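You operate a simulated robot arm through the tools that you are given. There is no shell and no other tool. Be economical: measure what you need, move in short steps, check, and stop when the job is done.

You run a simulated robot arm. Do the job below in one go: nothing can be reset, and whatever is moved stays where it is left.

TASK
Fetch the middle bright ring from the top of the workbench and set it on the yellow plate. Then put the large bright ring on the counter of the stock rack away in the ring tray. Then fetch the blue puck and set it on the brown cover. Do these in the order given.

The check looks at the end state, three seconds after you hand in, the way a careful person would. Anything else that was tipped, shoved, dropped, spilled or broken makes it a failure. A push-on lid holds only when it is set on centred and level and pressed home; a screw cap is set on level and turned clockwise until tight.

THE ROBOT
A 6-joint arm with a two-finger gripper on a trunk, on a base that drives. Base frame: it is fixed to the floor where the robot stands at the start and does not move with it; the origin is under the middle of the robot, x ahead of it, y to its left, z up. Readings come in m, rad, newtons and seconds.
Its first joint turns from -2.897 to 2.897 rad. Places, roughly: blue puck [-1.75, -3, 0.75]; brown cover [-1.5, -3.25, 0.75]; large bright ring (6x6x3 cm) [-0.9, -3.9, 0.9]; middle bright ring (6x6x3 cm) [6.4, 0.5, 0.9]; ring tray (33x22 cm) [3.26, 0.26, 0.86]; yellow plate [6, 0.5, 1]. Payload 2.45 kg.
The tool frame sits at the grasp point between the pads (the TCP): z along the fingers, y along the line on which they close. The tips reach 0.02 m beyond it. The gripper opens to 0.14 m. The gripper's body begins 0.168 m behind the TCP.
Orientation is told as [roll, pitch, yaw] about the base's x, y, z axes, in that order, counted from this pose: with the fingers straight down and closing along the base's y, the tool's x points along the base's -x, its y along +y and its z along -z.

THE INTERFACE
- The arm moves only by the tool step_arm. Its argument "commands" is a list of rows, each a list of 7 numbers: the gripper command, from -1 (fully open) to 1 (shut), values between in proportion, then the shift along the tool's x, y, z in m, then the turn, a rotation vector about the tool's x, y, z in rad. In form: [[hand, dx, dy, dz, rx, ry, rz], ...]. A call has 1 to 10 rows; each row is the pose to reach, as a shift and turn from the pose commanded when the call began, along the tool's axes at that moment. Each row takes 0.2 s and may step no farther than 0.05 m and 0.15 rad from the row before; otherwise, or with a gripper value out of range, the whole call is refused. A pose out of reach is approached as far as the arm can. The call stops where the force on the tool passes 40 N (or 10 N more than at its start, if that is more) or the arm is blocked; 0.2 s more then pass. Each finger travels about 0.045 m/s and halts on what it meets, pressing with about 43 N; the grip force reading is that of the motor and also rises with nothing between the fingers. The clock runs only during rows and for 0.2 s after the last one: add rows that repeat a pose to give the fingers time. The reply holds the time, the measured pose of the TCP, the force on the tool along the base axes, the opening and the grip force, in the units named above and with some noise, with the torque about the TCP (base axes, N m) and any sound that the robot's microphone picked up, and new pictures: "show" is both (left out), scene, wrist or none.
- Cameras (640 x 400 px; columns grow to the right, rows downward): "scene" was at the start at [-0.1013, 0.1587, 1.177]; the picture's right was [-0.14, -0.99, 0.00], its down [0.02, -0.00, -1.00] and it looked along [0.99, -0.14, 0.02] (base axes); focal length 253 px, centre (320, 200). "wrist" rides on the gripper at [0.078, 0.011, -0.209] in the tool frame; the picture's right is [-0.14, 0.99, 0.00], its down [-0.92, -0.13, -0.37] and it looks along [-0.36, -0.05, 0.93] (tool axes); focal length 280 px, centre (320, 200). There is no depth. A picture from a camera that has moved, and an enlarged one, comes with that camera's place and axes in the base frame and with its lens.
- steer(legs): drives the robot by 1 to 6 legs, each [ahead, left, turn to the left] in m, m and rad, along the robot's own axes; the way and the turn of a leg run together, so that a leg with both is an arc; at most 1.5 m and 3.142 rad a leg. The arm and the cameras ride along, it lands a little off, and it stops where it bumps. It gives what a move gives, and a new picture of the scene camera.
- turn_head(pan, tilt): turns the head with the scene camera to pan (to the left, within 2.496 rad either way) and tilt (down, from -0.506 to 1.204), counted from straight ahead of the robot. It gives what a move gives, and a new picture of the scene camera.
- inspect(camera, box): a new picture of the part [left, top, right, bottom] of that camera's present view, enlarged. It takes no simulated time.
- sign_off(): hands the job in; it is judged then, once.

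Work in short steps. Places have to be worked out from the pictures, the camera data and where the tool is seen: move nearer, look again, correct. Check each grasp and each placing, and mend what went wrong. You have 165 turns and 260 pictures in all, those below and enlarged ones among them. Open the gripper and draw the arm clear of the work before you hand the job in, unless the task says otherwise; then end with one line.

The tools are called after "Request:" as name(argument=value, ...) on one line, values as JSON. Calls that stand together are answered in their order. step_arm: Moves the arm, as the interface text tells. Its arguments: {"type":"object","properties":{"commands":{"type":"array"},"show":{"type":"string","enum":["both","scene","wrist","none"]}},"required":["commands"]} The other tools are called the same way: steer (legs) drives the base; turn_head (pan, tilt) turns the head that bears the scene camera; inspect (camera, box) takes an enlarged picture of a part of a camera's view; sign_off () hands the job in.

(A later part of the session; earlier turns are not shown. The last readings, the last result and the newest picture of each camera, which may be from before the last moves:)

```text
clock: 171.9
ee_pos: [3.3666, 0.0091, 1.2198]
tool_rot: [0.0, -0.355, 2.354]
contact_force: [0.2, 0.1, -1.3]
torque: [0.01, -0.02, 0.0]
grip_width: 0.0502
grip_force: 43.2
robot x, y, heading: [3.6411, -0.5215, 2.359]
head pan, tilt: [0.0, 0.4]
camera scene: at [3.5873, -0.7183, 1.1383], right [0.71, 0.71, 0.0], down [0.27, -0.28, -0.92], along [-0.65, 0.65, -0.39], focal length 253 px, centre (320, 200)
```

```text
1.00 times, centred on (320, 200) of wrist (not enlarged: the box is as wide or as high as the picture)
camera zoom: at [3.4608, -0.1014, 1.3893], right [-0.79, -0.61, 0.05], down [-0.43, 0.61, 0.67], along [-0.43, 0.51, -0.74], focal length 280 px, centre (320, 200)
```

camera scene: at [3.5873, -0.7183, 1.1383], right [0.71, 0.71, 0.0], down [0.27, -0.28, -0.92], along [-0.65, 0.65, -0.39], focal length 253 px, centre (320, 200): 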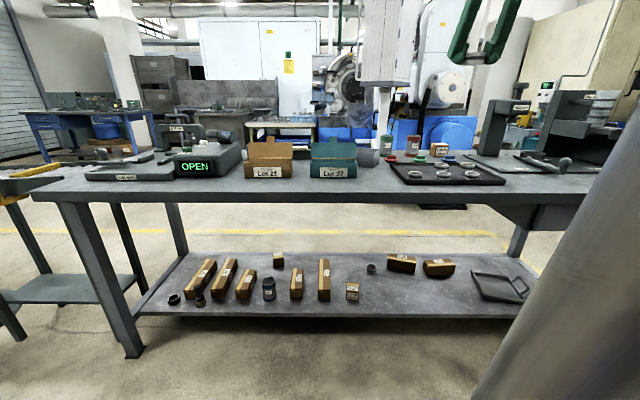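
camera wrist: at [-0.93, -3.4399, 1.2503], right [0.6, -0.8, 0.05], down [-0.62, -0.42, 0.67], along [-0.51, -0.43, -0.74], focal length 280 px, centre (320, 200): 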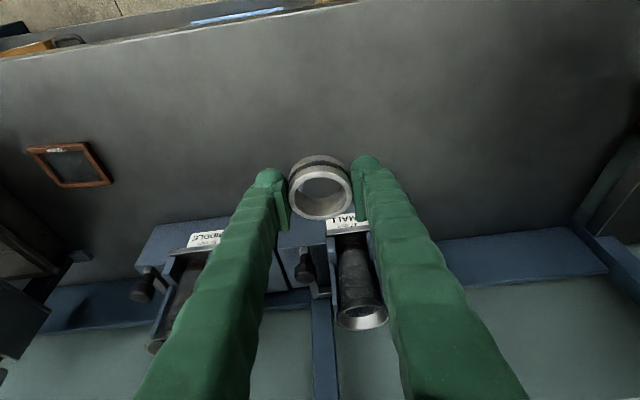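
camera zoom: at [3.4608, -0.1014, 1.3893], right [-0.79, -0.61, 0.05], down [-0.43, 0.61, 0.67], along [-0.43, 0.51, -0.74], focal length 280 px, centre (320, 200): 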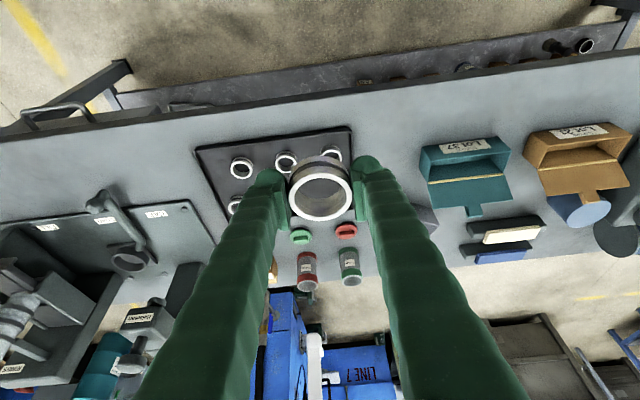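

The tray holds five rings with one free spot. I move the wrist over for a closer look at sizes and layout.

Request:
step_arm(commands=[[0.7, 0.04, 0, 0.015, 0, 0, 0], [0.7, 0.08, 0.03, 0.03, 0, 0, 0], [0.7, 0.1, 0.07, 0.04, 0, 0, 0], [0.7, 0.1, 0.1, 0.04, 0, 0, 0]], show="wrist")

Request:
inspect(camera="wrist", box=[160, 130, 480, 330])

```text
refused: row 2 steps farther than a row can; nothing moved
```

```text
2.00 times, centred on (320, 230) of wrist
camera zoom: at [3.4608, -0.1014, 1.3893], right [-0.79, -0.61, 0.05], down [-0.43, 0.61, 0.67], along [-0.43, 0.51, -0.74], focal length 561 px, centre (320, 140)
```

zoom: 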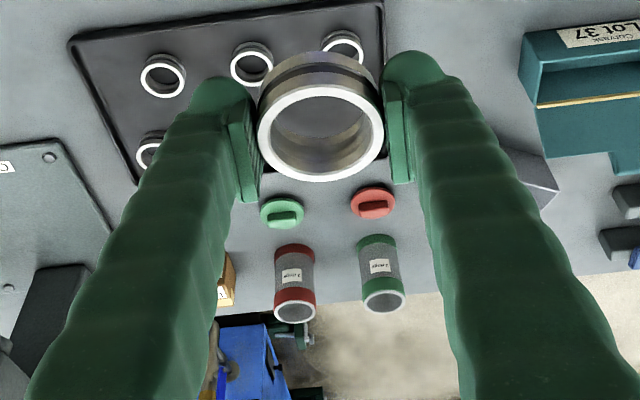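

Request:
step_arm(commands=[[0.7, -0.04, -0.015, 0.014, 0, 0, 0], [0.7, -0.08, -0.03, 0.028, 0, 0, 0], [0.7, -0.12, -0.045, 0.042, 0, 0, 0], [0.7, -0.141, -0.06, 0.052, 0, 0, 0], [0.7, -0.141, -0.06, 0.052, 0, 0, 0]], show="wrist")

Request:
inspect(camera="wrist", box=[180, 30, 440, 190])

```text
clock: 173.2
ee_pos: [3.3028, 0.1576, 1.2183]
tool_rot: [0.0, -0.354, 2.356]
contact_force: [-0.7, -0.9, -0.9]
torque: [0.01, 0.01, -0.03]
grip_width: 0.0502
grip_force: 43.3
robot x, y, heading: [3.6431, -0.5212, 2.358]
head pan, tilt: [0.0, 0.4]
camera wrist: at [3.398, 0.0464, 1.3881], right [-0.79, -0.61, 0.05], down [-0.43, 0.61, 0.67], along [-0.43, 0.51, -0.74], focal length 280 px, centre (320, 200)
```

wrist: 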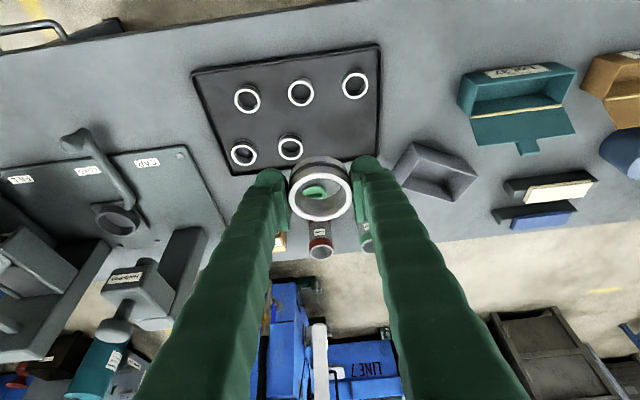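

```text
2.46 times, centred on (310, 110) of wrist
camera zoom: at [3.398, 0.0464, 1.3881], right [-0.79, -0.61, 0.05], down [-0.43, 0.61, 0.67], along [-0.43, 0.51, -0.74], focal length 690 px, centre (345, 422)
```

zoom: 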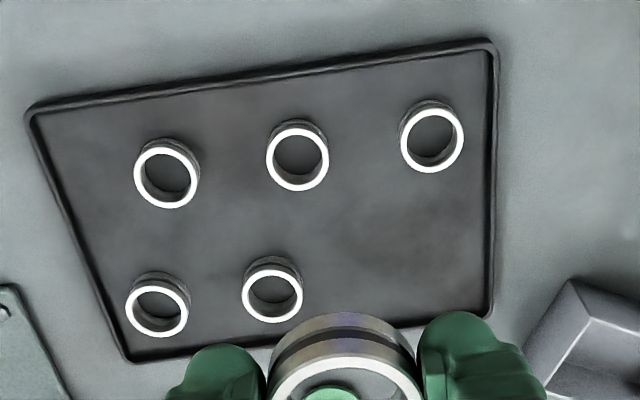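

The free spot is at about (3.174, 0.240), completing the back row. I move above it.

Request:
step_arm(commands=[[0.7, -0.035, 0.008, 0.013, 0, 0, 0], [0.7, -0.07, 0.016, 0.026, 0, 0, 0], [0.7, -0.105, 0.024, 0.039, 0, 0, 0], [0.7, -0.14, 0.033, 0.0514, 0, 0, 0], [0.7, -0.1262, 0.033, 0.089, 0, 0, 0], [0.7, -0.1124, 0.033, 0.1266, 0, 0, 0], [0.7, -0.0986, 0.033, 0.164, 0, 0, 0], [0.7, -0.0848, 0.033, 0.2018, 0, 0, 0], [0.7, -0.0848, 0.033, 0.2018, 0, 0, 0]], show="both")

```text
clock: 175.2
ee_pos: [3.1722, 0.242, 1.0602]
tool_rot: [0.0, -0.352, 2.355]
contact_force: [-0.1, 0.6, -1.3]
torque: [-0.02, 0.01, -0.02]
grip_width: 0.0504
grip_force: 43.1
robot x, y, heading: [3.644, -0.5227, 2.357]
head pan, tilt: [0.0, 0.4]
camera scene: at [3.5871, -0.7182, 1.1383], right [0.71, 0.71, 0.0], down [0.28, -0.28, -0.92], along [-0.65, 0.65, -0.39], focal length 253 px, centre (320, 200)
camera wrist: at [3.267, 0.1314, 1.2298], right [-0.79, -0.61, 0.05], down [-0.43, 0.61, 0.67], along [-0.43, 0.51, -0.75], focal length 280 px, centre (320, 200)
```

scene: 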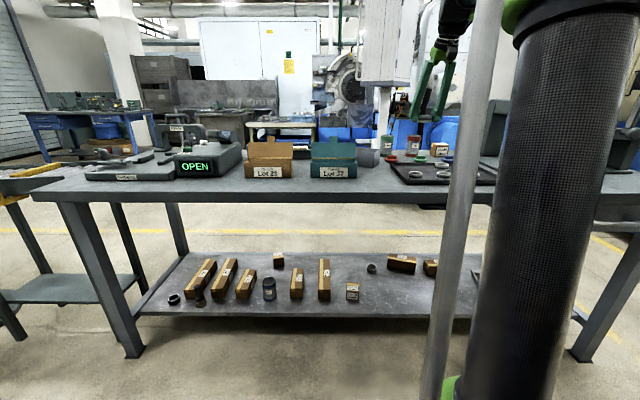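
wrist: 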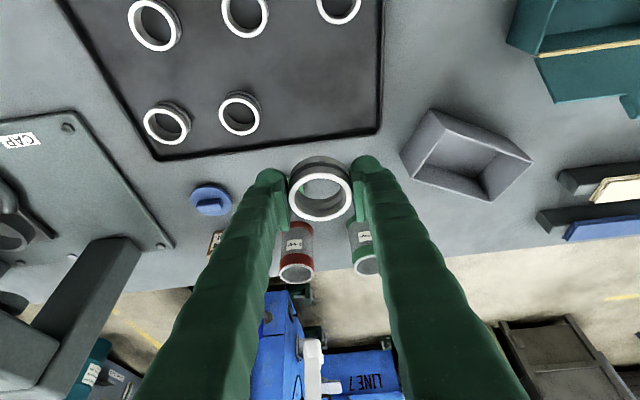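

Consistent with the neighbours. I descend vertically to just above the tray floor.

Request:
step_arm(commands=[[0.7, 0.0138, 0, 0.0375, 0, 0, 0], [0.7, 0.0276, 0, 0.0751, 0, 0, 0], [0.7, 0.0414, 0, 0.1126, 0, 0, 0], [0.7, 0.05, 0, 0.136, 0, 0, 0], [0.7, 0.05, 0, 0.136, 0, 0, 0]], show="wrist")

```text
clock: 176.3
ee_pos: [3.1732, 0.2409, 0.9142]
tool_rot: [-0.001, -0.356, 2.354]
contact_force: [-1.0, -0.3, -1.1]
torque: [0.0, -0.02, 0.02]
grip_width: 0.0501
grip_force: 42.8
robot x, y, heading: [3.6424, -0.5197, 2.355]
head pan, tilt: [0.0, 0.4]
camera wrist: at [3.2682, 0.1315, 1.0826], right [-0.79, -0.61, 0.05], down [-0.43, 0.61, 0.67], along [-0.43, 0.51, -0.75], focal length 280 px, centre (320, 200)
```

wrist: 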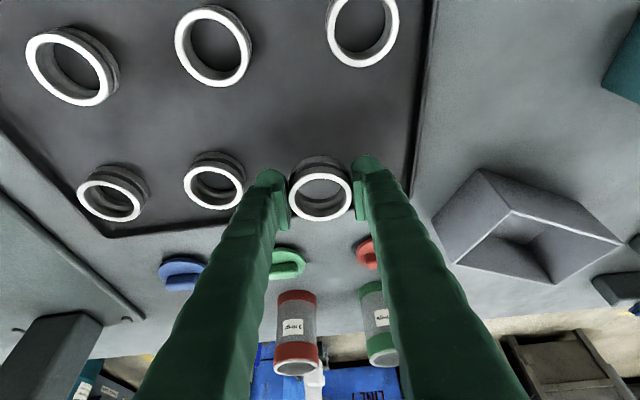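

Aligned with the back row. I lower in small steps to contact.

Request:
step_arm(commands=[[0.7, 0.0048, 0, 0.0131, 0, 0, 0], [0.7, 0.0076, 0, 0.0206, 0, 0, 0], [0.7, 0.0097, 0, 0.0263, 0, 0, 0], [0.7, 0.0117, 0, 0.0319, 0, 0, 0], [0.7, 0.0138, 0, 0.0375, 0, 0, 0]], show="wrist")

```text
clock: 177.7
ee_pos: [3.1728, 0.2427, 0.8795]
tool_rot: [0.0, -0.359, 2.353]
contact_force: [1.6, -3.0, 17.0]
torque: [-0.18, -0.17, 0.11]
grip_width: 0.05
grip_force: 43.0
robot x, y, heading: [3.6399, -0.5223, 2.357]
head pan, tilt: [0.0, 0.4]
stopped in row 5: the force on the tool passed its limit at 42 N (the readings are from after the stop); the commanded pose is now the measured one
camera wrist: at [3.268, 0.1307, 1.047], right [-0.79, -0.61, 0.05], down [-0.43, 0.61, 0.67], along [-0.44, 0.51, -0.74], focal length 280 px, centre (320, 200)
```

wrist: 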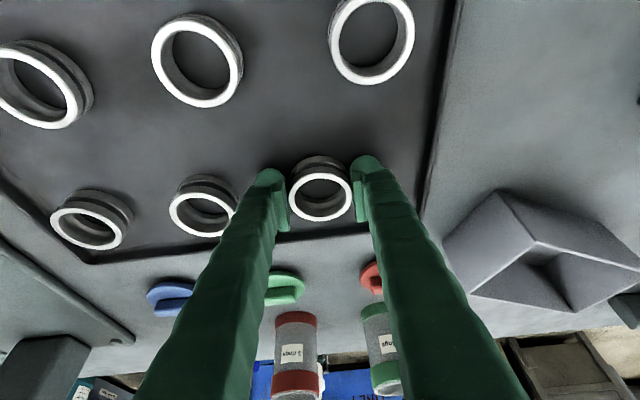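

Seated on the tray floor, in line with its neighbours. I open modestly and retreat upward.

Request:
step_arm(commands=[[0.2, 0, 0, 0, 0, 0, 0], [0.05, 0, 0, 0, 0, 0, 0], [0.0, 0, 0, 0, 0, 0, 0], [0.0, 0, 0, 0, 0, 0, 0], [0.0, 0, 0, -0.02, 0, 0, 0], [0.0, 0, 0, -0.06, 0, 0, 0], [0.0, -0.01, 0, -0.1, 0, 0, 0], [0.0, -0.02, 0, -0.14, 0, 0, 0], [0.0, -0.03, 0, -0.18, 0, 0, 0]], show="wrist")

Request:
inspect(camera="wrist", box=[100, 0, 420, 200])

```text
clock: 179.7
ee_pos: [3.1957, 0.2171, 1.0566]
tool_rot: [0.0, -0.357, 2.353]
contact_force: [-0.4, -0.7, 0.7]
torque: [0.0, -0.01, -0.03]
grip_width: 0.07
grip_force: 0.0
robot x, y, heading: [3.6393, -0.526, 2.358]
head pan, tilt: [0.0, 0.4]
camera wrist: at [3.2912, 0.1055, 1.2248], right [-0.79, -0.61, 0.05], down [-0.43, 0.61, 0.67], along [-0.43, 0.51, -0.74], focal length 280 px, centre (320, 200)
```

wrist: 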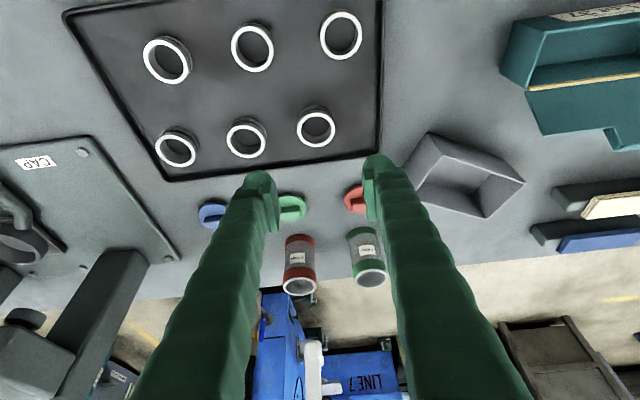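

```text
2.00 times, centred on (260, 100) of wrist
camera zoom: at [3.2912, 0.1055, 1.2248], right [-0.79, -0.61, 0.05], down [-0.43, 0.61, 0.67], along [-0.43, 0.51, -0.74], focal length 561 px, centre (440, 400)
```

zoom: 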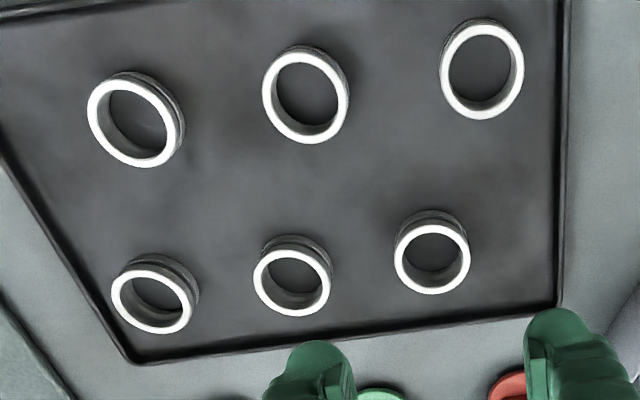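

The six rings form a neat grid. Now I raise and tuck the arm, turn, and drive back down the aisle for the puck.

Request:
step_arm(commands=[[0.0, 0.02, 0, -0.04, 0, 0, 0], [0.0, 0.045, 0, -0.075, 0, 0, 0], [0.0, 0.075, 0, -0.11, 0, 0, 0], [0.0, 0.11, 0, -0.145, 0, 0, 0], [0.0, 0.147, 0, -0.175, 0, 0, 0]], show="none")

Request:
steer(legs=[[0, 0, 1.57], [1.4, 0.05, 0], [1.4, 0.05, 0]])

```text
clock: 180.9
ee_pos: [3.3359, 0.0786, 1.1672]
tool_rot: [-0.001, -0.358, 2.355]
contact_force: [-1.1, 1.0, 0.0]
torque: [-0.07, -0.03, 0.0]
grip_width: 0.0703
grip_force: 0.1
robot x, y, heading: [3.6446, -0.5237, 2.356]
head pan, tilt: [0.0, 0.4]
```

```text
clock: 198.2
ee_pos: [1.134, -2.8834, 1.1665]
tool_rot: [-0.001, -0.357, -2.342]
contact_force: [-0.8, -0.1, -0.3]
torque: [-0.02, -0.02, 0.02]
grip_width: 0.0697
grip_force: 0.0
robot x, y, heading: [1.7294, -2.5698, -2.34]
head pan, tilt: [0.0, 0.4]
camera scene: at [1.9207, -2.622, 1.1383], right [-0.72, 0.69, 0.0], down [0.27, 0.28, -0.92], along [-0.64, -0.66, -0.39], focal length 253 px, centre (320, 200)
```

scene: 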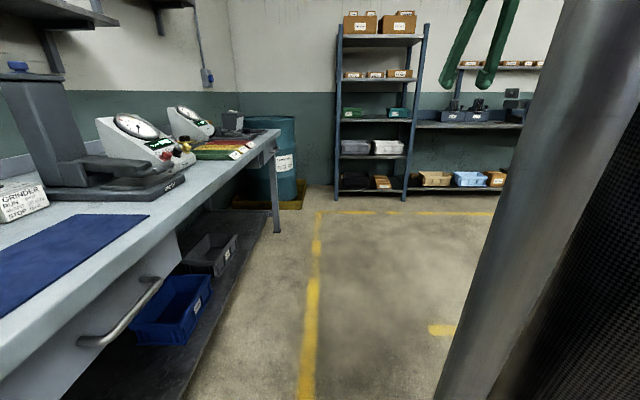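

In the aisle, clear ahead. I continue past the tall rack, then sidestep right toward the counter's right part.

Request:
steer(legs=[[1.45, 0, 0], [0, -1.4, 0], [0, -0.35, 0]])

Request:
turn_head(pan=0.0, tilt=0.35)

```text
clock: 214.0
ee_pos: [-1.1566, -2.6859, 1.1663]
tool_rot: [-0.001, -0.357, -2.332]
contact_force: [-0.4, -0.2, 0.2]
torque: [0.01, 0.01, -0.02]
grip_width: 0.07
grip_force: 0.1
robot x, y, heading: [-0.5654, -2.3661, -2.329]
head pan, tilt: [0.0, 0.4]
camera scene: at [-0.3724, -2.4182, 1.1383], right [-0.73, 0.69, 0.0], down [0.27, 0.28, -0.92], along [-0.63, -0.67, -0.39], focal length 253 px, centre (320, 200)
```

scene: 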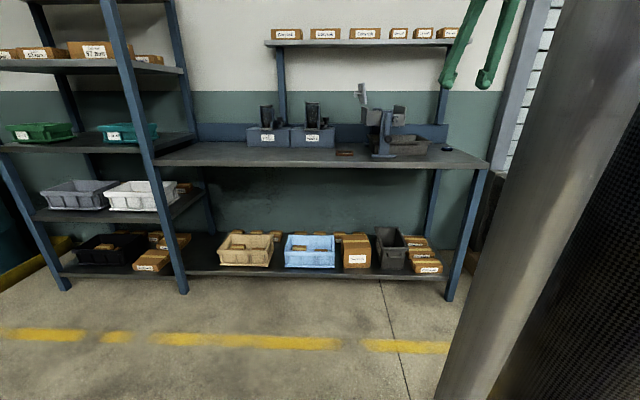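

```text
clock: 214.6
ee_pos: [-1.1563, -2.6865, 1.1662]
tool_rot: [-0.001, -0.357, -2.332]
contact_force: [0.1, 1.0, -0.4]
torque: [0.01, 0.0, -0.01]
grip_width: 0.07
grip_force: 0.1
robot x, y, heading: [-0.5675, -2.3634, -2.328]
head pan, tilt: [0.0, 0.351]
camera scene: at [-0.3727, -2.4185, 1.1428], right [-0.73, 0.69, 0.0], down [0.24, 0.25, -0.94], along [-0.65, -0.68, -0.34], focal length 253 px, centre (320, 200)
```

scene: 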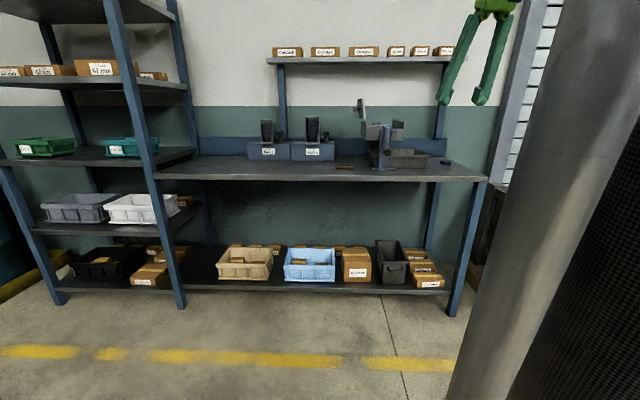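

Request:
inspect(camera="scene", box=[320, 80, 500, 200])

```text
3.33 times, centred on (410, 140) of scene
camera zoom: at [-0.3727, -2.4185, 1.1428], right [-0.73, 0.69, 0.0], down [0.24, 0.25, -0.94], along [-0.65, -0.68, -0.34], focal length 845 px, centre (20, 400)
```

zoom: 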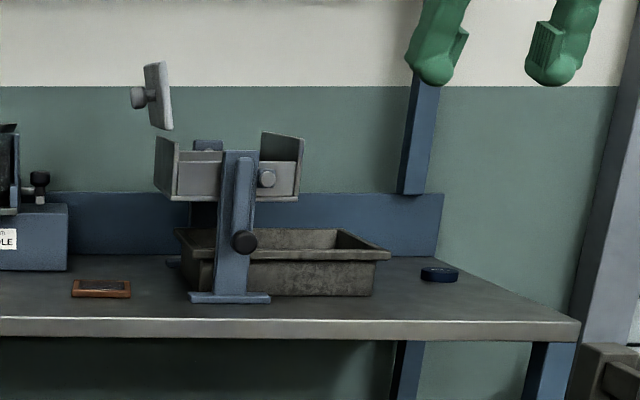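

The blue puck is at the counter's right end (≈(-1.85,-2.95)), the cover left of the tall fixture. I raise the arm, straighten the tool and move closer.

Request:
step_arm(commands=[[-0.3, 0.02, 0, -0.03, 0, 0.14, 0], [-0.3, 0.04, 0, -0.06, 0, 0.28, 0], [-0.3, 0.05, 0, -0.1, 0, 0.357, 0]], show="none")

Request:
steer(legs=[[0.38, -0.25, -0.028]])

Request:
inspect(camera="wrist", box=[0, 0, 640, 400])

```text
clock: 215.4
ee_pos: [-1.101, -2.6277, 1.2435]
tool_rot: [0.001, 0.002, -2.331]
contact_force: [0.4, -0.3, 0.7]
torque: [-0.04, -0.01, 0.01]
grip_width: 0.0909
grip_force: 0.1
robot x, y, heading: [-0.5678, -2.3638, -2.331]
head pan, tilt: [0.0, 0.351]
```

```text
clock: 218.1
ee_pos: [-1.5506, -2.7053, 1.2437]
tool_rot: [0.0, 0.002, -2.358]
contact_force: [-0.6, -0.3, 0.3]
torque: [0.01, 0.01, 0.0]
grip_width: 0.0911
grip_force: 0.0
robot x, y, heading: [-1.008, -2.4558, -2.355]
head pan, tilt: [0.0, 0.351]
camera scene: at [-0.8169, -2.5163, 1.1428], right [-0.71, 0.71, 0.0], down [0.24, 0.24, -0.94], along [-0.67, -0.66, -0.34], focal length 253 px, centre (320, 200)
```

scene: 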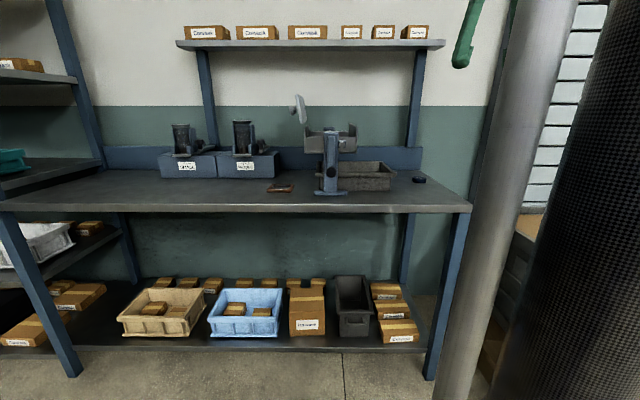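

```text
1.00 times, centred on (320, 200) of wrist (not enlarged: the box is as wide or as high as the picture)
camera zoom: at [-1.4883, -2.6576, 1.4523], right [0.6, -0.8, 0.0], down [-0.74, -0.56, 0.37], along [-0.29, -0.22, -0.93], focal length 280 px, centre (320, 200)
```

zoom: 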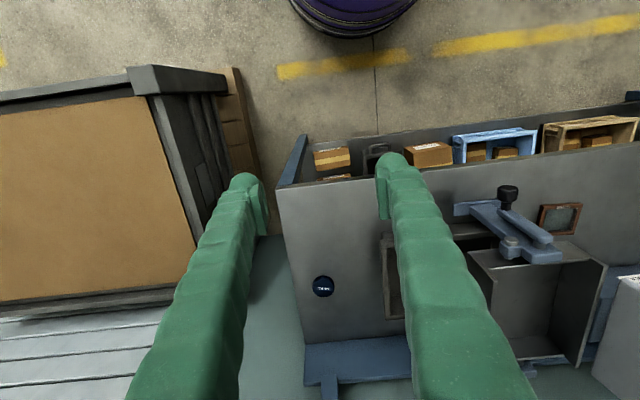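

Puck at ≈(-1.862,-2.953,0.855). I lower the hand in front of the counter first (to stay under the upper shelf), shift right, then drive 0.15 m ahead.

Request:
step_arm(commands=[[-0.3, 0, -0.015, 0.04, 0, 0, 0], [-0.3, 0, -0.03, 0.08, 0, 0, 0], [-0.3, 0, -0.044, 0.12, 0, 0, 0], [-0.3, 0, -0.044, 0.16, 0, 0, 0]], show="none")

Request:
steer(legs=[[0.15, 0, 0]])

Request:
inspect(camera="wrist", box=[0, 0, 640, 400])

```text
clock: 219.1
ee_pos: [-1.583, -2.6732, 1.0811]
tool_rot: [0.001, 0.0, -2.359]
contact_force: [-0.8, 0.3, -0.1]
torque: [0.02, 0.0, -0.03]
grip_width: 0.0911
grip_force: 0.0
robot x, y, heading: [-1.0111, -2.4572, -2.354]
head pan, tilt: [0.0, 0.351]
```

```text
clock: 220.5
ee_pos: [-1.688, -2.7781, 1.0826]
tool_rot: [0.0, 0.0, -2.36]
contact_force: [0.1, 0.5, 0.6]
torque: [0.0, 0.04, -0.01]
grip_width: 0.0911
grip_force: 0.1
robot x, y, heading: [-1.1148, -2.5649, -2.363]
head pan, tilt: [0.0, 0.351]
camera scene: at [-0.9228, -2.6218, 1.1428], right [-0.71, 0.71, 0.0], down [0.24, 0.24, -0.94], along [-0.67, -0.66, -0.34], focal length 253 px, centre (320, 200)
```

scene: 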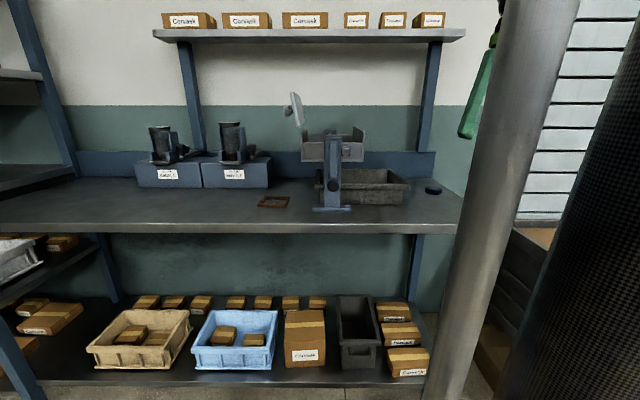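

```text
1.00 times, centred on (320, 200) of wrist (not enlarged: the box is as wide or as high as the picture)
camera zoom: at [-1.626, -2.7306, 1.2917], right [0.6, -0.8, 0.0], down [-0.74, -0.56, 0.37], along [-0.29, -0.22, -0.93], focal length 280 px, centre (320, 200)
```

zoom: 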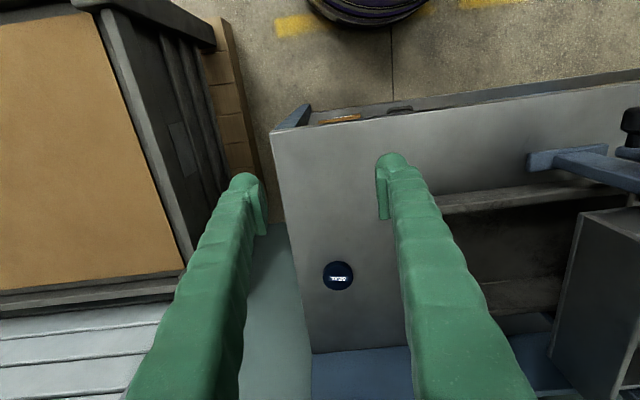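

Puck fixed at (-1.863,-2.955). I move 0.248 m forward and down to hover.

Request:
step_arm(commands=[[-0.3, -0.045, 0, 0.01, 0, 0, 0], [-0.3, -0.09, 0, 0.02, 0, 0, 0], [-0.3, -0.135, 0, 0.03, 0, 0, 0], [-0.3, -0.18, 0, 0.045, 0, 0, 0], [-0.3, -0.22, 0, 0.07, 0, 0, 0], [-0.3, -0.248, 0, 0.1, 0, 0, 0], [-0.3, -0.248, 0.001, 0.14, 0, 0, 0], [-0.3, -0.248, 0.001, 0.15, 0, 0, 0]], show="wrist")

```text
clock: 222.3
ee_pos: [-1.865, -2.9526, 0.931]
tool_rot: [-0.001, -0.001, -2.359]
contact_force: [0.7, 0.2, 0.2]
torque: [-0.03, 0.02, 0.0]
grip_width: 0.0909
grip_force: 0.0
robot x, y, heading: [-1.1127, -2.5601, -2.352]
head pan, tilt: [0.0, 0.351]
camera wrist: at [-1.8024, -2.9063, 1.1414], right [0.6, -0.8, 0.0], down [-0.74, -0.56, 0.37], along [-0.29, -0.22, -0.93], focal length 280 px, centre (320, 200)
```

wrist: 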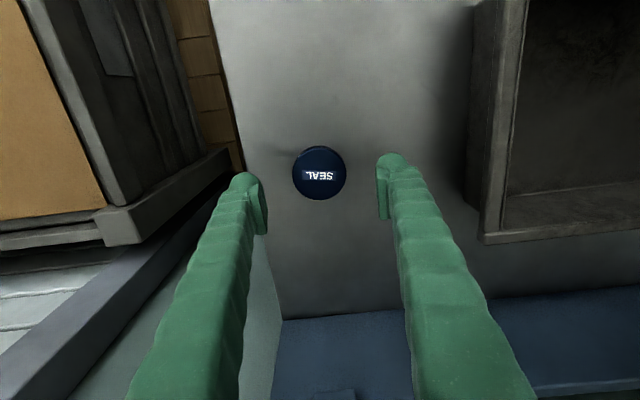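

The puck ("SEAL") is centred under the hand. I descend to the counter and close.

Request:
step_arm(commands=[[-0.3, 0, 0, 0.03, 0, 0, 0], [-0.3, 0, 0, 0.055, 0, 0, 0], [-0.3, 0, 0, 0.067, 0, 0, 0], [-0.3, 0, 0, 0.073, 0, 0, 0], [-0.3, 0, 0, 0.078, 0, 0, 0]], show="wrist")

```text
clock: 223.6
ee_pos: [-1.8639, -2.9529, 0.8568]
tool_rot: [0.0, -0.001, -2.361]
contact_force: [4.2, 1.3, 12.7]
torque: [-0.08, -0.17, 0.12]
grip_width: 0.091
grip_force: 0.0
robot x, y, heading: [-1.1166, -2.5637, -2.36]
head pan, tilt: [0.0, 0.351]
stopped in row 5: the force on the tool passed its limit at 44 N (the readings are from after the stop); the commanded pose is now the measured one
camera wrist: at [-1.801, -2.9049, 1.0659], right [0.6, -0.8, 0.0], down [-0.74, -0.56, 0.37], along [-0.3, -0.22, -0.93], focal length 280 px, centre (320, 200)
```

wrist: 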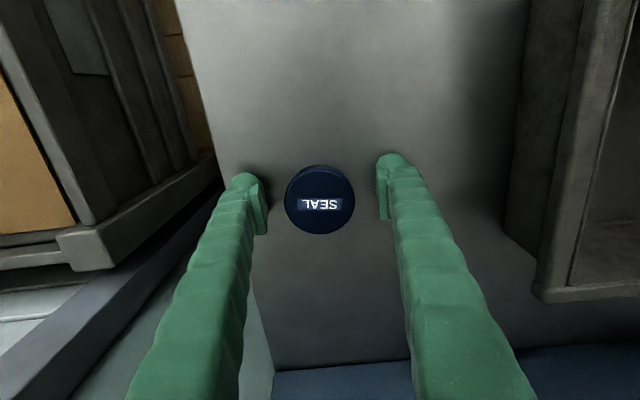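

Touchdown at the counter (0.837). Lift 3 mm, nudge 4 mm forward and close.

Request:
step_arm(commands=[[-0.2, -0.004, 0, -0.003, 0, 0, 0], [0.0, -0.004, 0, -0.003, 0, 0, 0], [0.3, -0.004, 0, -0.003, 0, 0, 0], [0.5, -0.004, 0, -0.003, 0, 0, 0], [0.7, -0.004, 0, -0.003, 0, 0, 0], [0.7, -0.004, 0, -0.003, 0, 0, 0], [0.7, -0.004, 0, -0.003, 0, 0, 0], [0.7, -0.004, 0, -0.01, 0, 0, 0], [0.7, -0.004, 0, -0.04, 0, 0, 0]], show="wrist")

```text
clock: 225.6
ee_pos: [-1.8667, -2.9553, 0.8972]
tool_rot: [0.0, -0.002, -2.359]
contact_force: [-0.1, 0.2, -1.0]
torque: [0.03, -0.02, 0.0]
grip_width: 0.0562
grip_force: 43.1
robot x, y, heading: [-1.1149, -2.5625, -2.357]
head pan, tilt: [0.0, 0.351]
camera wrist: at [-1.8035, -2.9074, 1.1057], right [0.6, -0.8, 0.0], down [-0.74, -0.56, 0.37], along [-0.3, -0.22, -0.93], focal length 280 px, centre (320, 200)
```

wrist: 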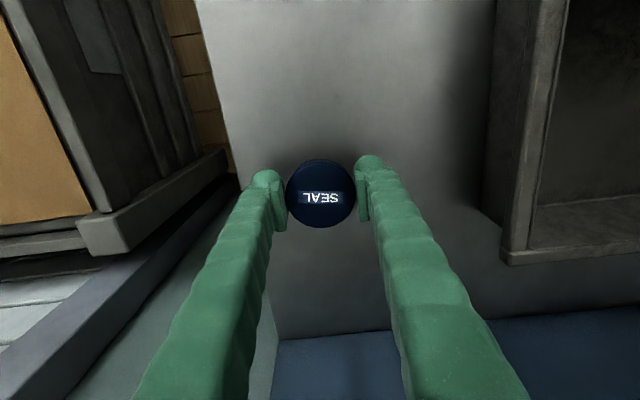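

Puck held (0.056 m). I lift and draw straight back in front of the counter.

Request:
step_arm(commands=[[0.7, 0, 0, -0.04, 0, 0, 0], [0.7, 0.02, 0, -0.08, 0, 0, 0], [0.7, 0.06, 0, -0.1, 0, 0, 0], [0.7, 0.11, 0, -0.1, 0, 0, 0], [0.7, 0.16, 0, -0.1, 0, 0, 0], [0.7, 0.21, 0, -0.1, 0, 0, 0], [0.7, 0.26, 0, -0.1, 0, 0, 0], [0.7, 0.3, 0, -0.1, 0, 0, 0], [0.7, 0.34, 0, -0.1, 0, 0, 0]], show="none")

Request:
step_arm(commands=[[0.7, 0, 0.05, 0, 0, 0, 0], [0.7, 0, 0.1, 0, 0, 0, 0], [0.7, 0, 0.15, 0, 0, 0, 0], [0.7, 0, 0.2, 0, 0, 0, 0], [0.7, 0, 0.25, 0, 0, 0, 0], [0.7, 0, 0.3, 0, 0, 0, 0], [0.7, 0, 0.35, 0, 0, 0, 0], [0.7, 0, 0.4, 0, 0, 0, 0], [0.7, 0, 0.45, 0, 0, 0, 0]], show="both")

```text
clock: 227.6
ee_pos: [-1.6249, -2.7163, 0.9967]
tool_rot: [0.0, -0.003, -2.359]
contact_force: [0.4, -0.6, -1.5]
torque: [0.02, -0.07, 0.02]
grip_width: 0.0561
grip_force: 43.0
robot x, y, heading: [-1.1153, -2.5643, -2.362]
head pan, tilt: [0.0, 0.351]
```

```text
clock: 229.6
ee_pos: [-1.3069, -3.0351, 0.9948]
tool_rot: [0.0, -0.002, -2.36]
contact_force: [-0.8, 0.7, -1.1]
torque: [-0.02, 0.01, 0.01]
grip_width: 0.0564
grip_force: 42.9
robot x, y, heading: [-1.116, -2.5616, -2.367]
head pan, tilt: [0.0, 0.351]
camera scene: at [-0.9228, -2.6218, 1.1428], right [-0.7, 0.71, 0.0], down [0.24, 0.24, -0.94], along [-0.67, -0.66, -0.34], focal length 253 px, centre (320, 200)
camera wrist: at [-1.2445, -2.9876, 1.2037], right [0.6, -0.8, 0.0], down [-0.74, -0.56, 0.37], along [-0.3, -0.22, -0.93], focal length 280 px, centre (320, 200)
```

scene: 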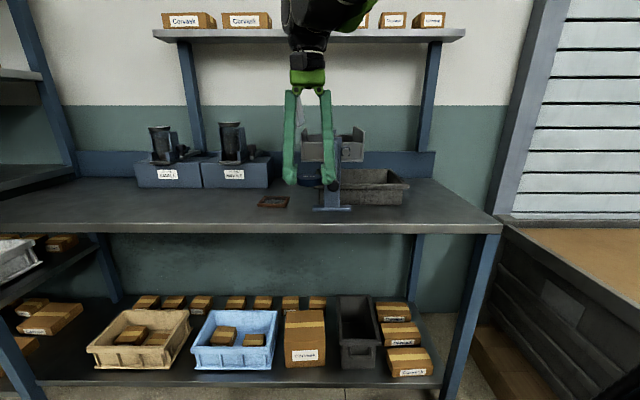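
wrist: 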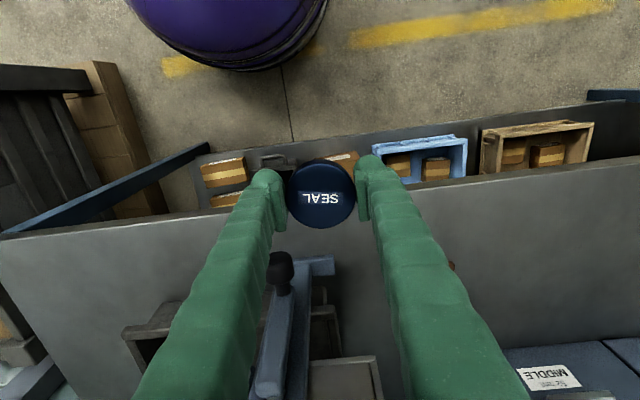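

I shift left 0.12 m while starting to rotate the hand 90° about the vertical, so the slim side faces the fixture.

Request:
step_arm(commands=[[0.7, 0, 0.02, 0, 0, 0, 0.145], [0.7, 0, 0.04, 0, 0, 0, 0.29], [0.7, 0, 0.06, 0, 0, 0, 0.435], [0.7, 0, 0.08, 0, 0, 0, 0.58], [0.7, 0, 0.1, 0, 0, 0, 0.725], [0.7, 0, 0.12, 0, 0, 0, 0.87], [0.7, 0, 0.12, 0, 0, 0, 1.015], [0.7, 0, 0.12, 0, 0, 0, 1.16], [0.7, 0, 0.12, 0, 0, 0, 1.305], [0.7, 0, 0.12, 0, 0, 0, 1.45]], show="both")

```text
clock: 231.8
ee_pos: [-1.2241, -3.1208, 0.995]
tool_rot: [0.0, 0.0, 2.469]
contact_force: [0.5, -0.9, -1.5]
torque: [0.0, 0.02, 0.02]
grip_width: 0.0563
grip_force: 42.9
robot x, y, heading: [-1.1148, -2.5651, -2.363]
head pan, tilt: [0.0, 0.351]
camera scene: at [-0.9227, -2.622, 1.1428], right [-0.71, 0.71, 0.0], down [0.24, 0.24, -0.94], along [-0.67, -0.66, -0.34], focal length 253 px, centre (320, 200)
camera wrist: at [-1.1703, -3.1775, 1.2041], right [-0.72, -0.69, 0.0], down [-0.64, 0.67, 0.37], along [-0.26, 0.27, -0.93], focal length 280 px, centre (320, 200)
```

scene: 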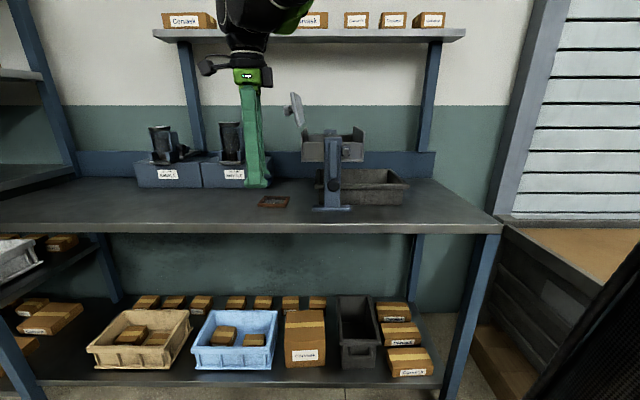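
wrist: 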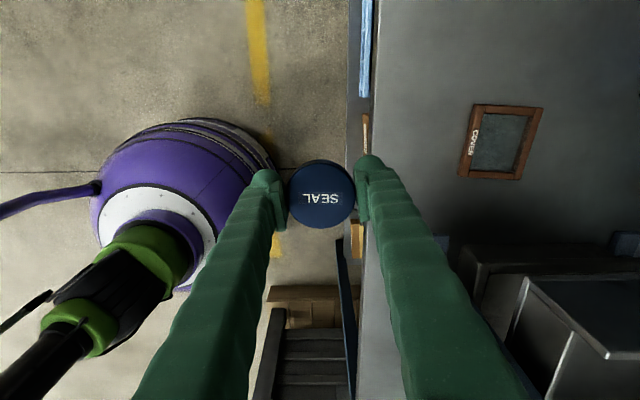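

The cover is now visible: centre ≈(-1.381,-3.289). I go down to z≈0.89 first (staying below the upper shelf), then forward over the cover.

Request:
step_arm(commands=[[0.7, 0, 0, 0.035, 0, 0, 0], [0.7, 0, 0, 0.07, 0, 0, 0], [0.7, 0, 0, 0.1, 0, 0, 0], [0.7, -0.004, 0.045, 0.1, 0, 0, 0], [0.7, -0.008, 0.09, 0.1, 0, 0, 0], [0.7, -0.011, 0.135, 0.1, 0, 0, 0], [0.7, -0.014, 0.18, 0.1, 0, 0, 0], [0.7, -0.014, 0.18, 0.1, 0, 0, 0]], show="wrist")

```text
clock: 233.6
ee_pos: [-1.3465, -3.2535, 0.8964]
tool_rot: [0.001, 0.0, 2.474]
contact_force: [0.2, -0.8, -1.6]
torque: [-0.04, -0.03, 0.0]
grip_width: 0.0564
grip_force: 42.6
robot x, y, heading: [-1.1146, -2.565, -2.361]
head pan, tilt: [0.0, 0.351]
camera wrist: at [-1.2926, -3.3097, 1.1052], right [-0.72, -0.69, 0.0], down [-0.64, 0.67, 0.37], along [-0.26, 0.27, -0.93], focal length 280 px, centre (320, 200)
```

wrist: 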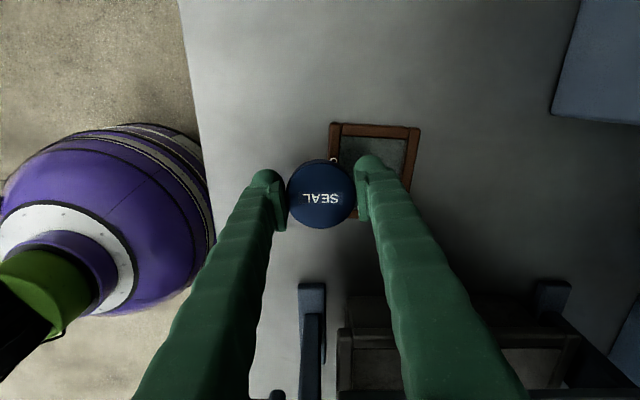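

Refined cover centre agrees. I move the last 5 cm over it at this height and look.

Request:
step_arm(commands=[[0.7, -0.002, 0.025, 0, 0, 0, 0], [0.7, -0.0043, 0.0486, 0, 0, 0, 0], [0.7, -0.0043, 0.0486, 0, 0, 0, 0]], show="both")

Request:
inspect(camera="wrist", box=[220, 100, 420, 225])

Request:
inspect(camera="scene", box=[220, 150, 340, 225])

```text
clock: 234.4
ee_pos: [-1.3813, -3.2894, 0.8963]
tool_rot: [0.001, -0.001, 2.473]
contact_force: [-0.8, -0.5, -1.0]
torque: [0.0, 0.0, 0.01]
grip_width: 0.0564
grip_force: 42.6
robot x, y, heading: [-1.1141, -2.5621, -2.361]
head pan, tilt: [0.0, 0.351]
camera scene: at [-0.9226, -2.6218, 1.1428], right [-0.71, 0.71, 0.0], down [0.24, 0.24, -0.94], along [-0.67, -0.66, -0.34], focal length 253 px, centre (320, 200)
camera wrist: at [-1.3261, -3.3457, 1.1059], right [-0.72, -0.69, 0.0], down [-0.64, 0.67, 0.37], along [-0.26, 0.26, -0.93], focal length 280 px, centre (320, 200)
```

scene: 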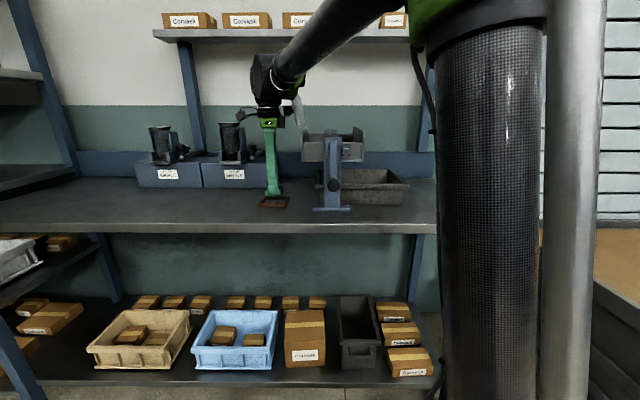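
wrist: 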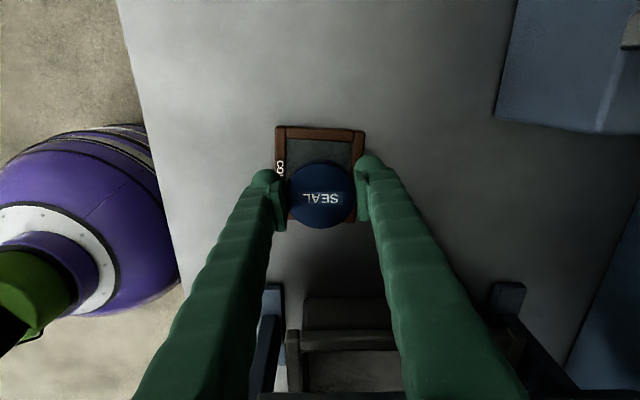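

```text
3.20 times, centred on (320, 162) of wrist
camera zoom: at [-1.3261, -3.3457, 1.1059], right [-0.72, -0.69, 0.0], down [-0.64, 0.67, 0.37], along [-0.26, 0.26, -0.93], focal length 897 px, centre (320, 320)
```

zoom: 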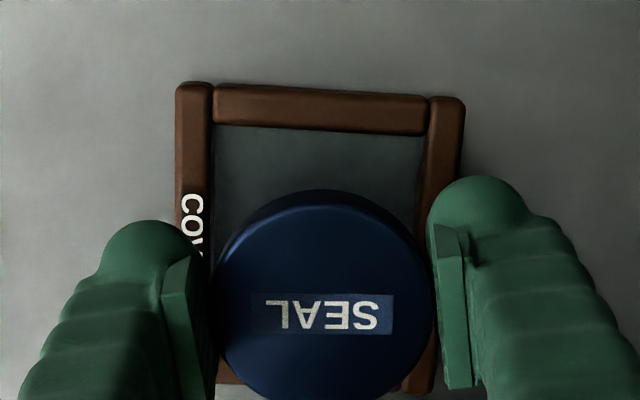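

```text
5.33 times, centred on (280, 188) of scene
camera zoom: at [-0.9226, -2.6218, 1.1428], right [-0.71, 0.71, 0.0], down [0.24, 0.24, -0.94], along [-0.67, -0.66, -0.34], focal length 1351 px, centre (533, 267)
```

zoom: 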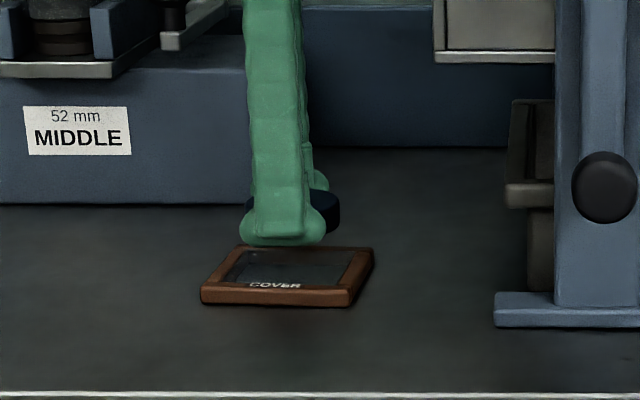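

The puck sits over the frame's centre within ~3 mm. I adjust slightly and lower to just above it.

Request:
step_arm(commands=[[0.7, -0.003, 0.001, 0.01, 0, 0, 0], [0.7, -0.003, 0.001, 0.018, 0, 0, 0], [0.7, -0.003, 0.001, 0.022, 0, 0, 0], [0.7, -0.003, 0.001, 0.022, 0, 0, 0]], show="none")

Request:
inspect(camera="wrist", box=[220, 100, 420, 225])

Request:
inspect(camera="scene", box=[240, 175, 304, 215])

```text
clock: 235.4
ee_pos: [-1.3783, -3.286, 0.8781]
tool_rot: [0.007, -0.001, 2.475]
contact_force: [-0.6, 0.3, -0.8]
torque: [0.03, 0.01, 0.02]
grip_width: 0.0562
grip_force: 43.1
robot x, y, heading: [-1.1182, -2.559, -2.36]
head pan, tilt: [0.0, 0.351]
```

```text
3.20 times, centred on (320, 162) of wrist
camera zoom: at [-1.3235, -3.3404, 1.0881], right [-0.72, -0.69, 0.01], down [-0.64, 0.67, 0.37], along [-0.26, 0.26, -0.93], focal length 897 px, centre (320, 320)
```

zoom: 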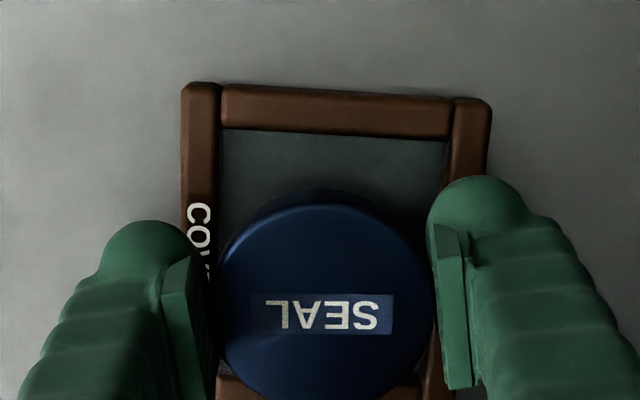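

```text
10.00 times, centred on (272, 195) of scene
camera zoom: at [-0.9181, -2.6168, 1.1423], right [-0.71, 0.71, 0.0], down [0.24, 0.24, -0.94], along [-0.67, -0.66, -0.34], focal length 2534 px, centre (800, 250)
```

zoom: 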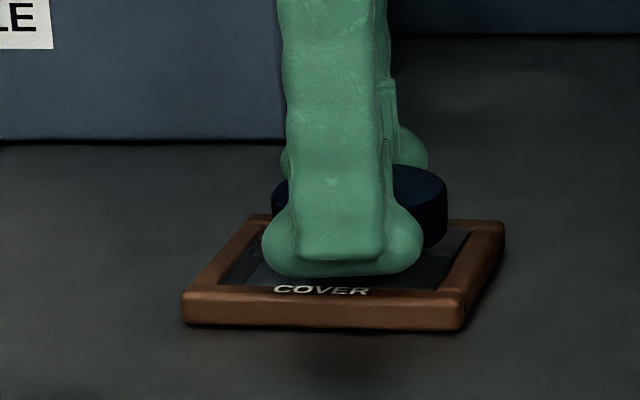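

The robot was pushed back ~7 mm, so some part of the arm is touching something. I look at the scene.

Request:
turn_head(pan=0.0, tilt=0.2)

Request:
turn_head(pan=0.3, tilt=0.45)

```text
clock: 236.1
ee_pos: [-1.3781, -3.2858, 0.8795]
tool_rot: [0.008, -0.002, 2.476]
contact_force: [-0.7, -0.5, -0.5]
torque: [-0.01, 0.0, -0.01]
grip_width: 0.0564
grip_force: 42.4
robot x, y, heading: [-1.1109, -2.5639, -2.36]
head pan, tilt: [0.0, 0.201]
camera scene: at [-0.9178, -2.617, 1.1562], right [-0.71, 0.71, 0.0], down [0.14, 0.14, -0.98], along [-0.7, -0.69, -0.19], focal length 253 px, centre (320, 200)
```

scene: 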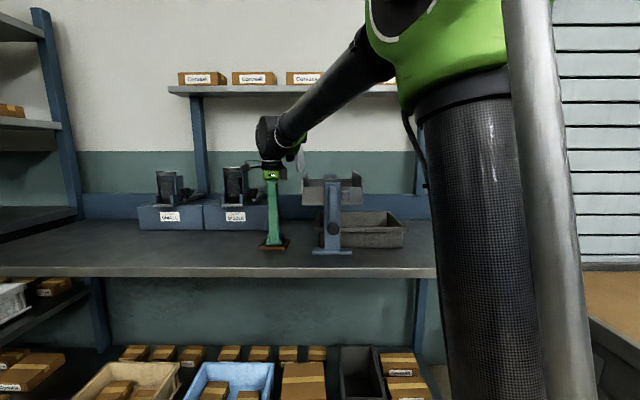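

```text
clock: 236.9
ee_pos: [-1.3795, -3.2849, 0.8787]
tool_rot: [0.008, -0.003, 2.473]
contact_force: [0.8, 0.3, -0.3]
torque: [0.0, 0.01, 0.03]
grip_width: 0.0563
grip_force: 42.5
robot x, y, heading: [-1.1173, -2.5616, -2.36]
head pan, tilt: [0.3, 0.45]
camera scene: at [-0.895, -2.6328, 1.133], right [-0.88, 0.47, 0.0], down [0.2, 0.38, -0.9], along [-0.42, -0.8, -0.43], focal length 253 px, centre (320, 200)
```

scene: 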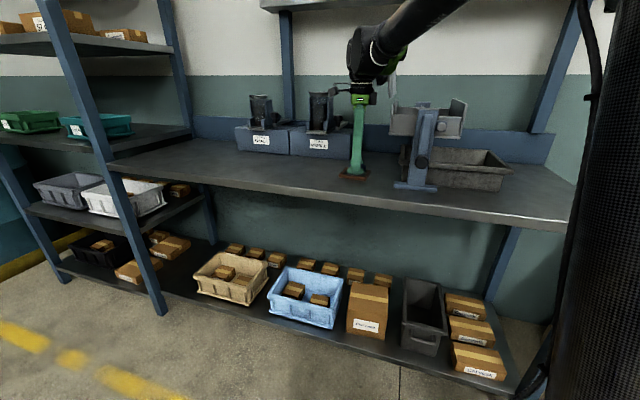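

Request:
inspect(camera="scene", box=[320, 20, 480, 120])

```text
4.00 times, centred on (400, 70) of scene
camera zoom: at [-0.895, -2.6328, 1.133], right [-0.88, 0.47, 0.0], down [0.2, 0.38, -0.9], along [-0.42, -0.8, -0.43], focal length 1014 px, centre (0, 720)
```

zoom: 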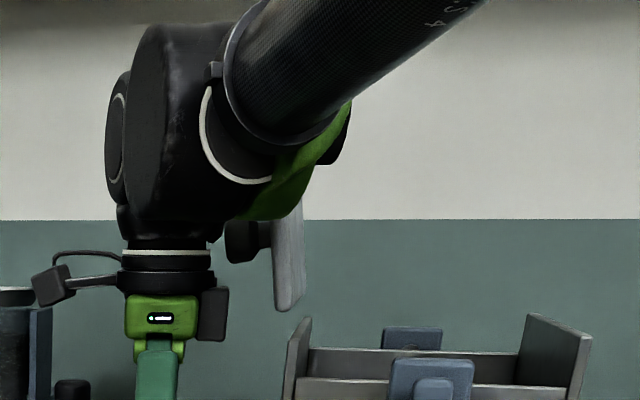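

The wrist's underside is pressing the top of the fixture's tilting panel. I raise 3 cm, back straight out, and check the panel.

Request:
step_arm(commands=[[0.7, 0, 0, -0.02, 0, 0, 0], [0.7, 0, 0, -0.035, 0, 0, 0], [0.7, 0.004, -0.045, -0.035, 0, 0, 0], [0.7, 0.007, -0.09, -0.035, 0, 0, 0], [0.7, 0.01, -0.135, -0.035, 0, 0, 0], [0.7, 0.014, -0.18, -0.035, 0, 0, 0], [0.7, 0.018, -0.225, -0.035, 0, 0, 0], [0.7, 0.02, -0.25, -0.07, 0, 0, 0]], show="both")

Request:
inspect(camera="scene", box=[320, 60, 520, 200])

```text
clock: 238.7
ee_pos: [-1.2139, -3.1056, 0.9425]
tool_rot: [0.002, -0.001, 2.473]
contact_force: [0.2, -0.3, -1.5]
torque: [0.03, -0.04, 0.02]
grip_width: 0.0562
grip_force: 43.2
robot x, y, heading: [-1.1132, -2.5635, -2.355]
head pan, tilt: [0.3, 0.45]
camera scene: at [-0.8998, -2.6376, 1.1336], right [-0.88, 0.47, 0.0], down [0.2, 0.38, -0.9], along [-0.42, -0.8, -0.44], focal length 253 px, centre (320, 200)
camera wrist: at [-1.1598, -3.1615, 1.1517], right [-0.72, -0.69, 0.0], down [-0.64, 0.67, 0.37], along [-0.26, 0.27, -0.93], focal length 280 px, centre (320, 200)
```

scene: 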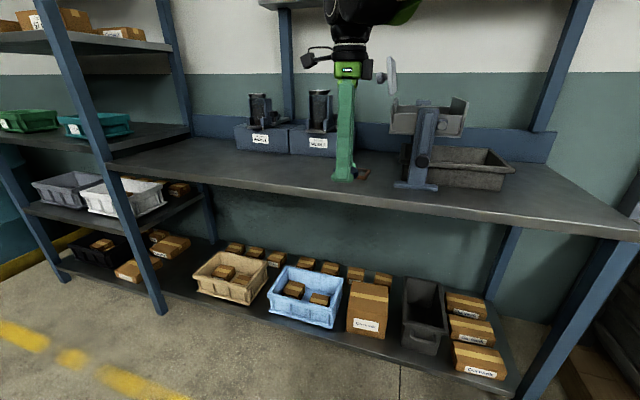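
wrist: 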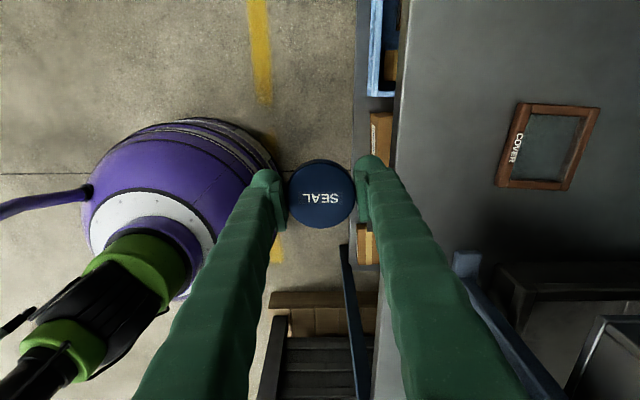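

```text
2.86 times, centred on (420, 130) of scene
camera zoom: at [-0.8998, -2.6376, 1.1336], right [-0.88, 0.47, 0.0], down [0.2, 0.38, -0.9], along [-0.42, -0.8, -0.44], focal length 724 px, centre (34, 400)
```

zoom: 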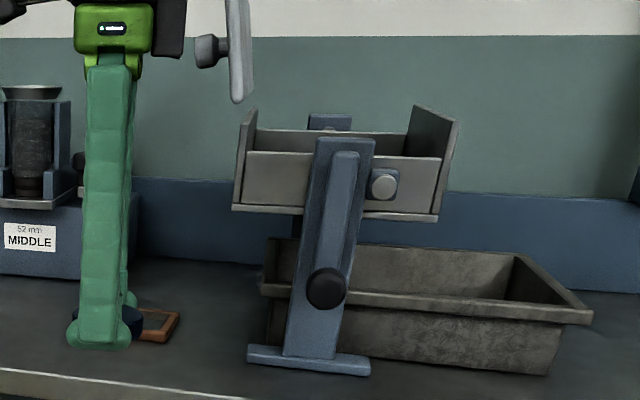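

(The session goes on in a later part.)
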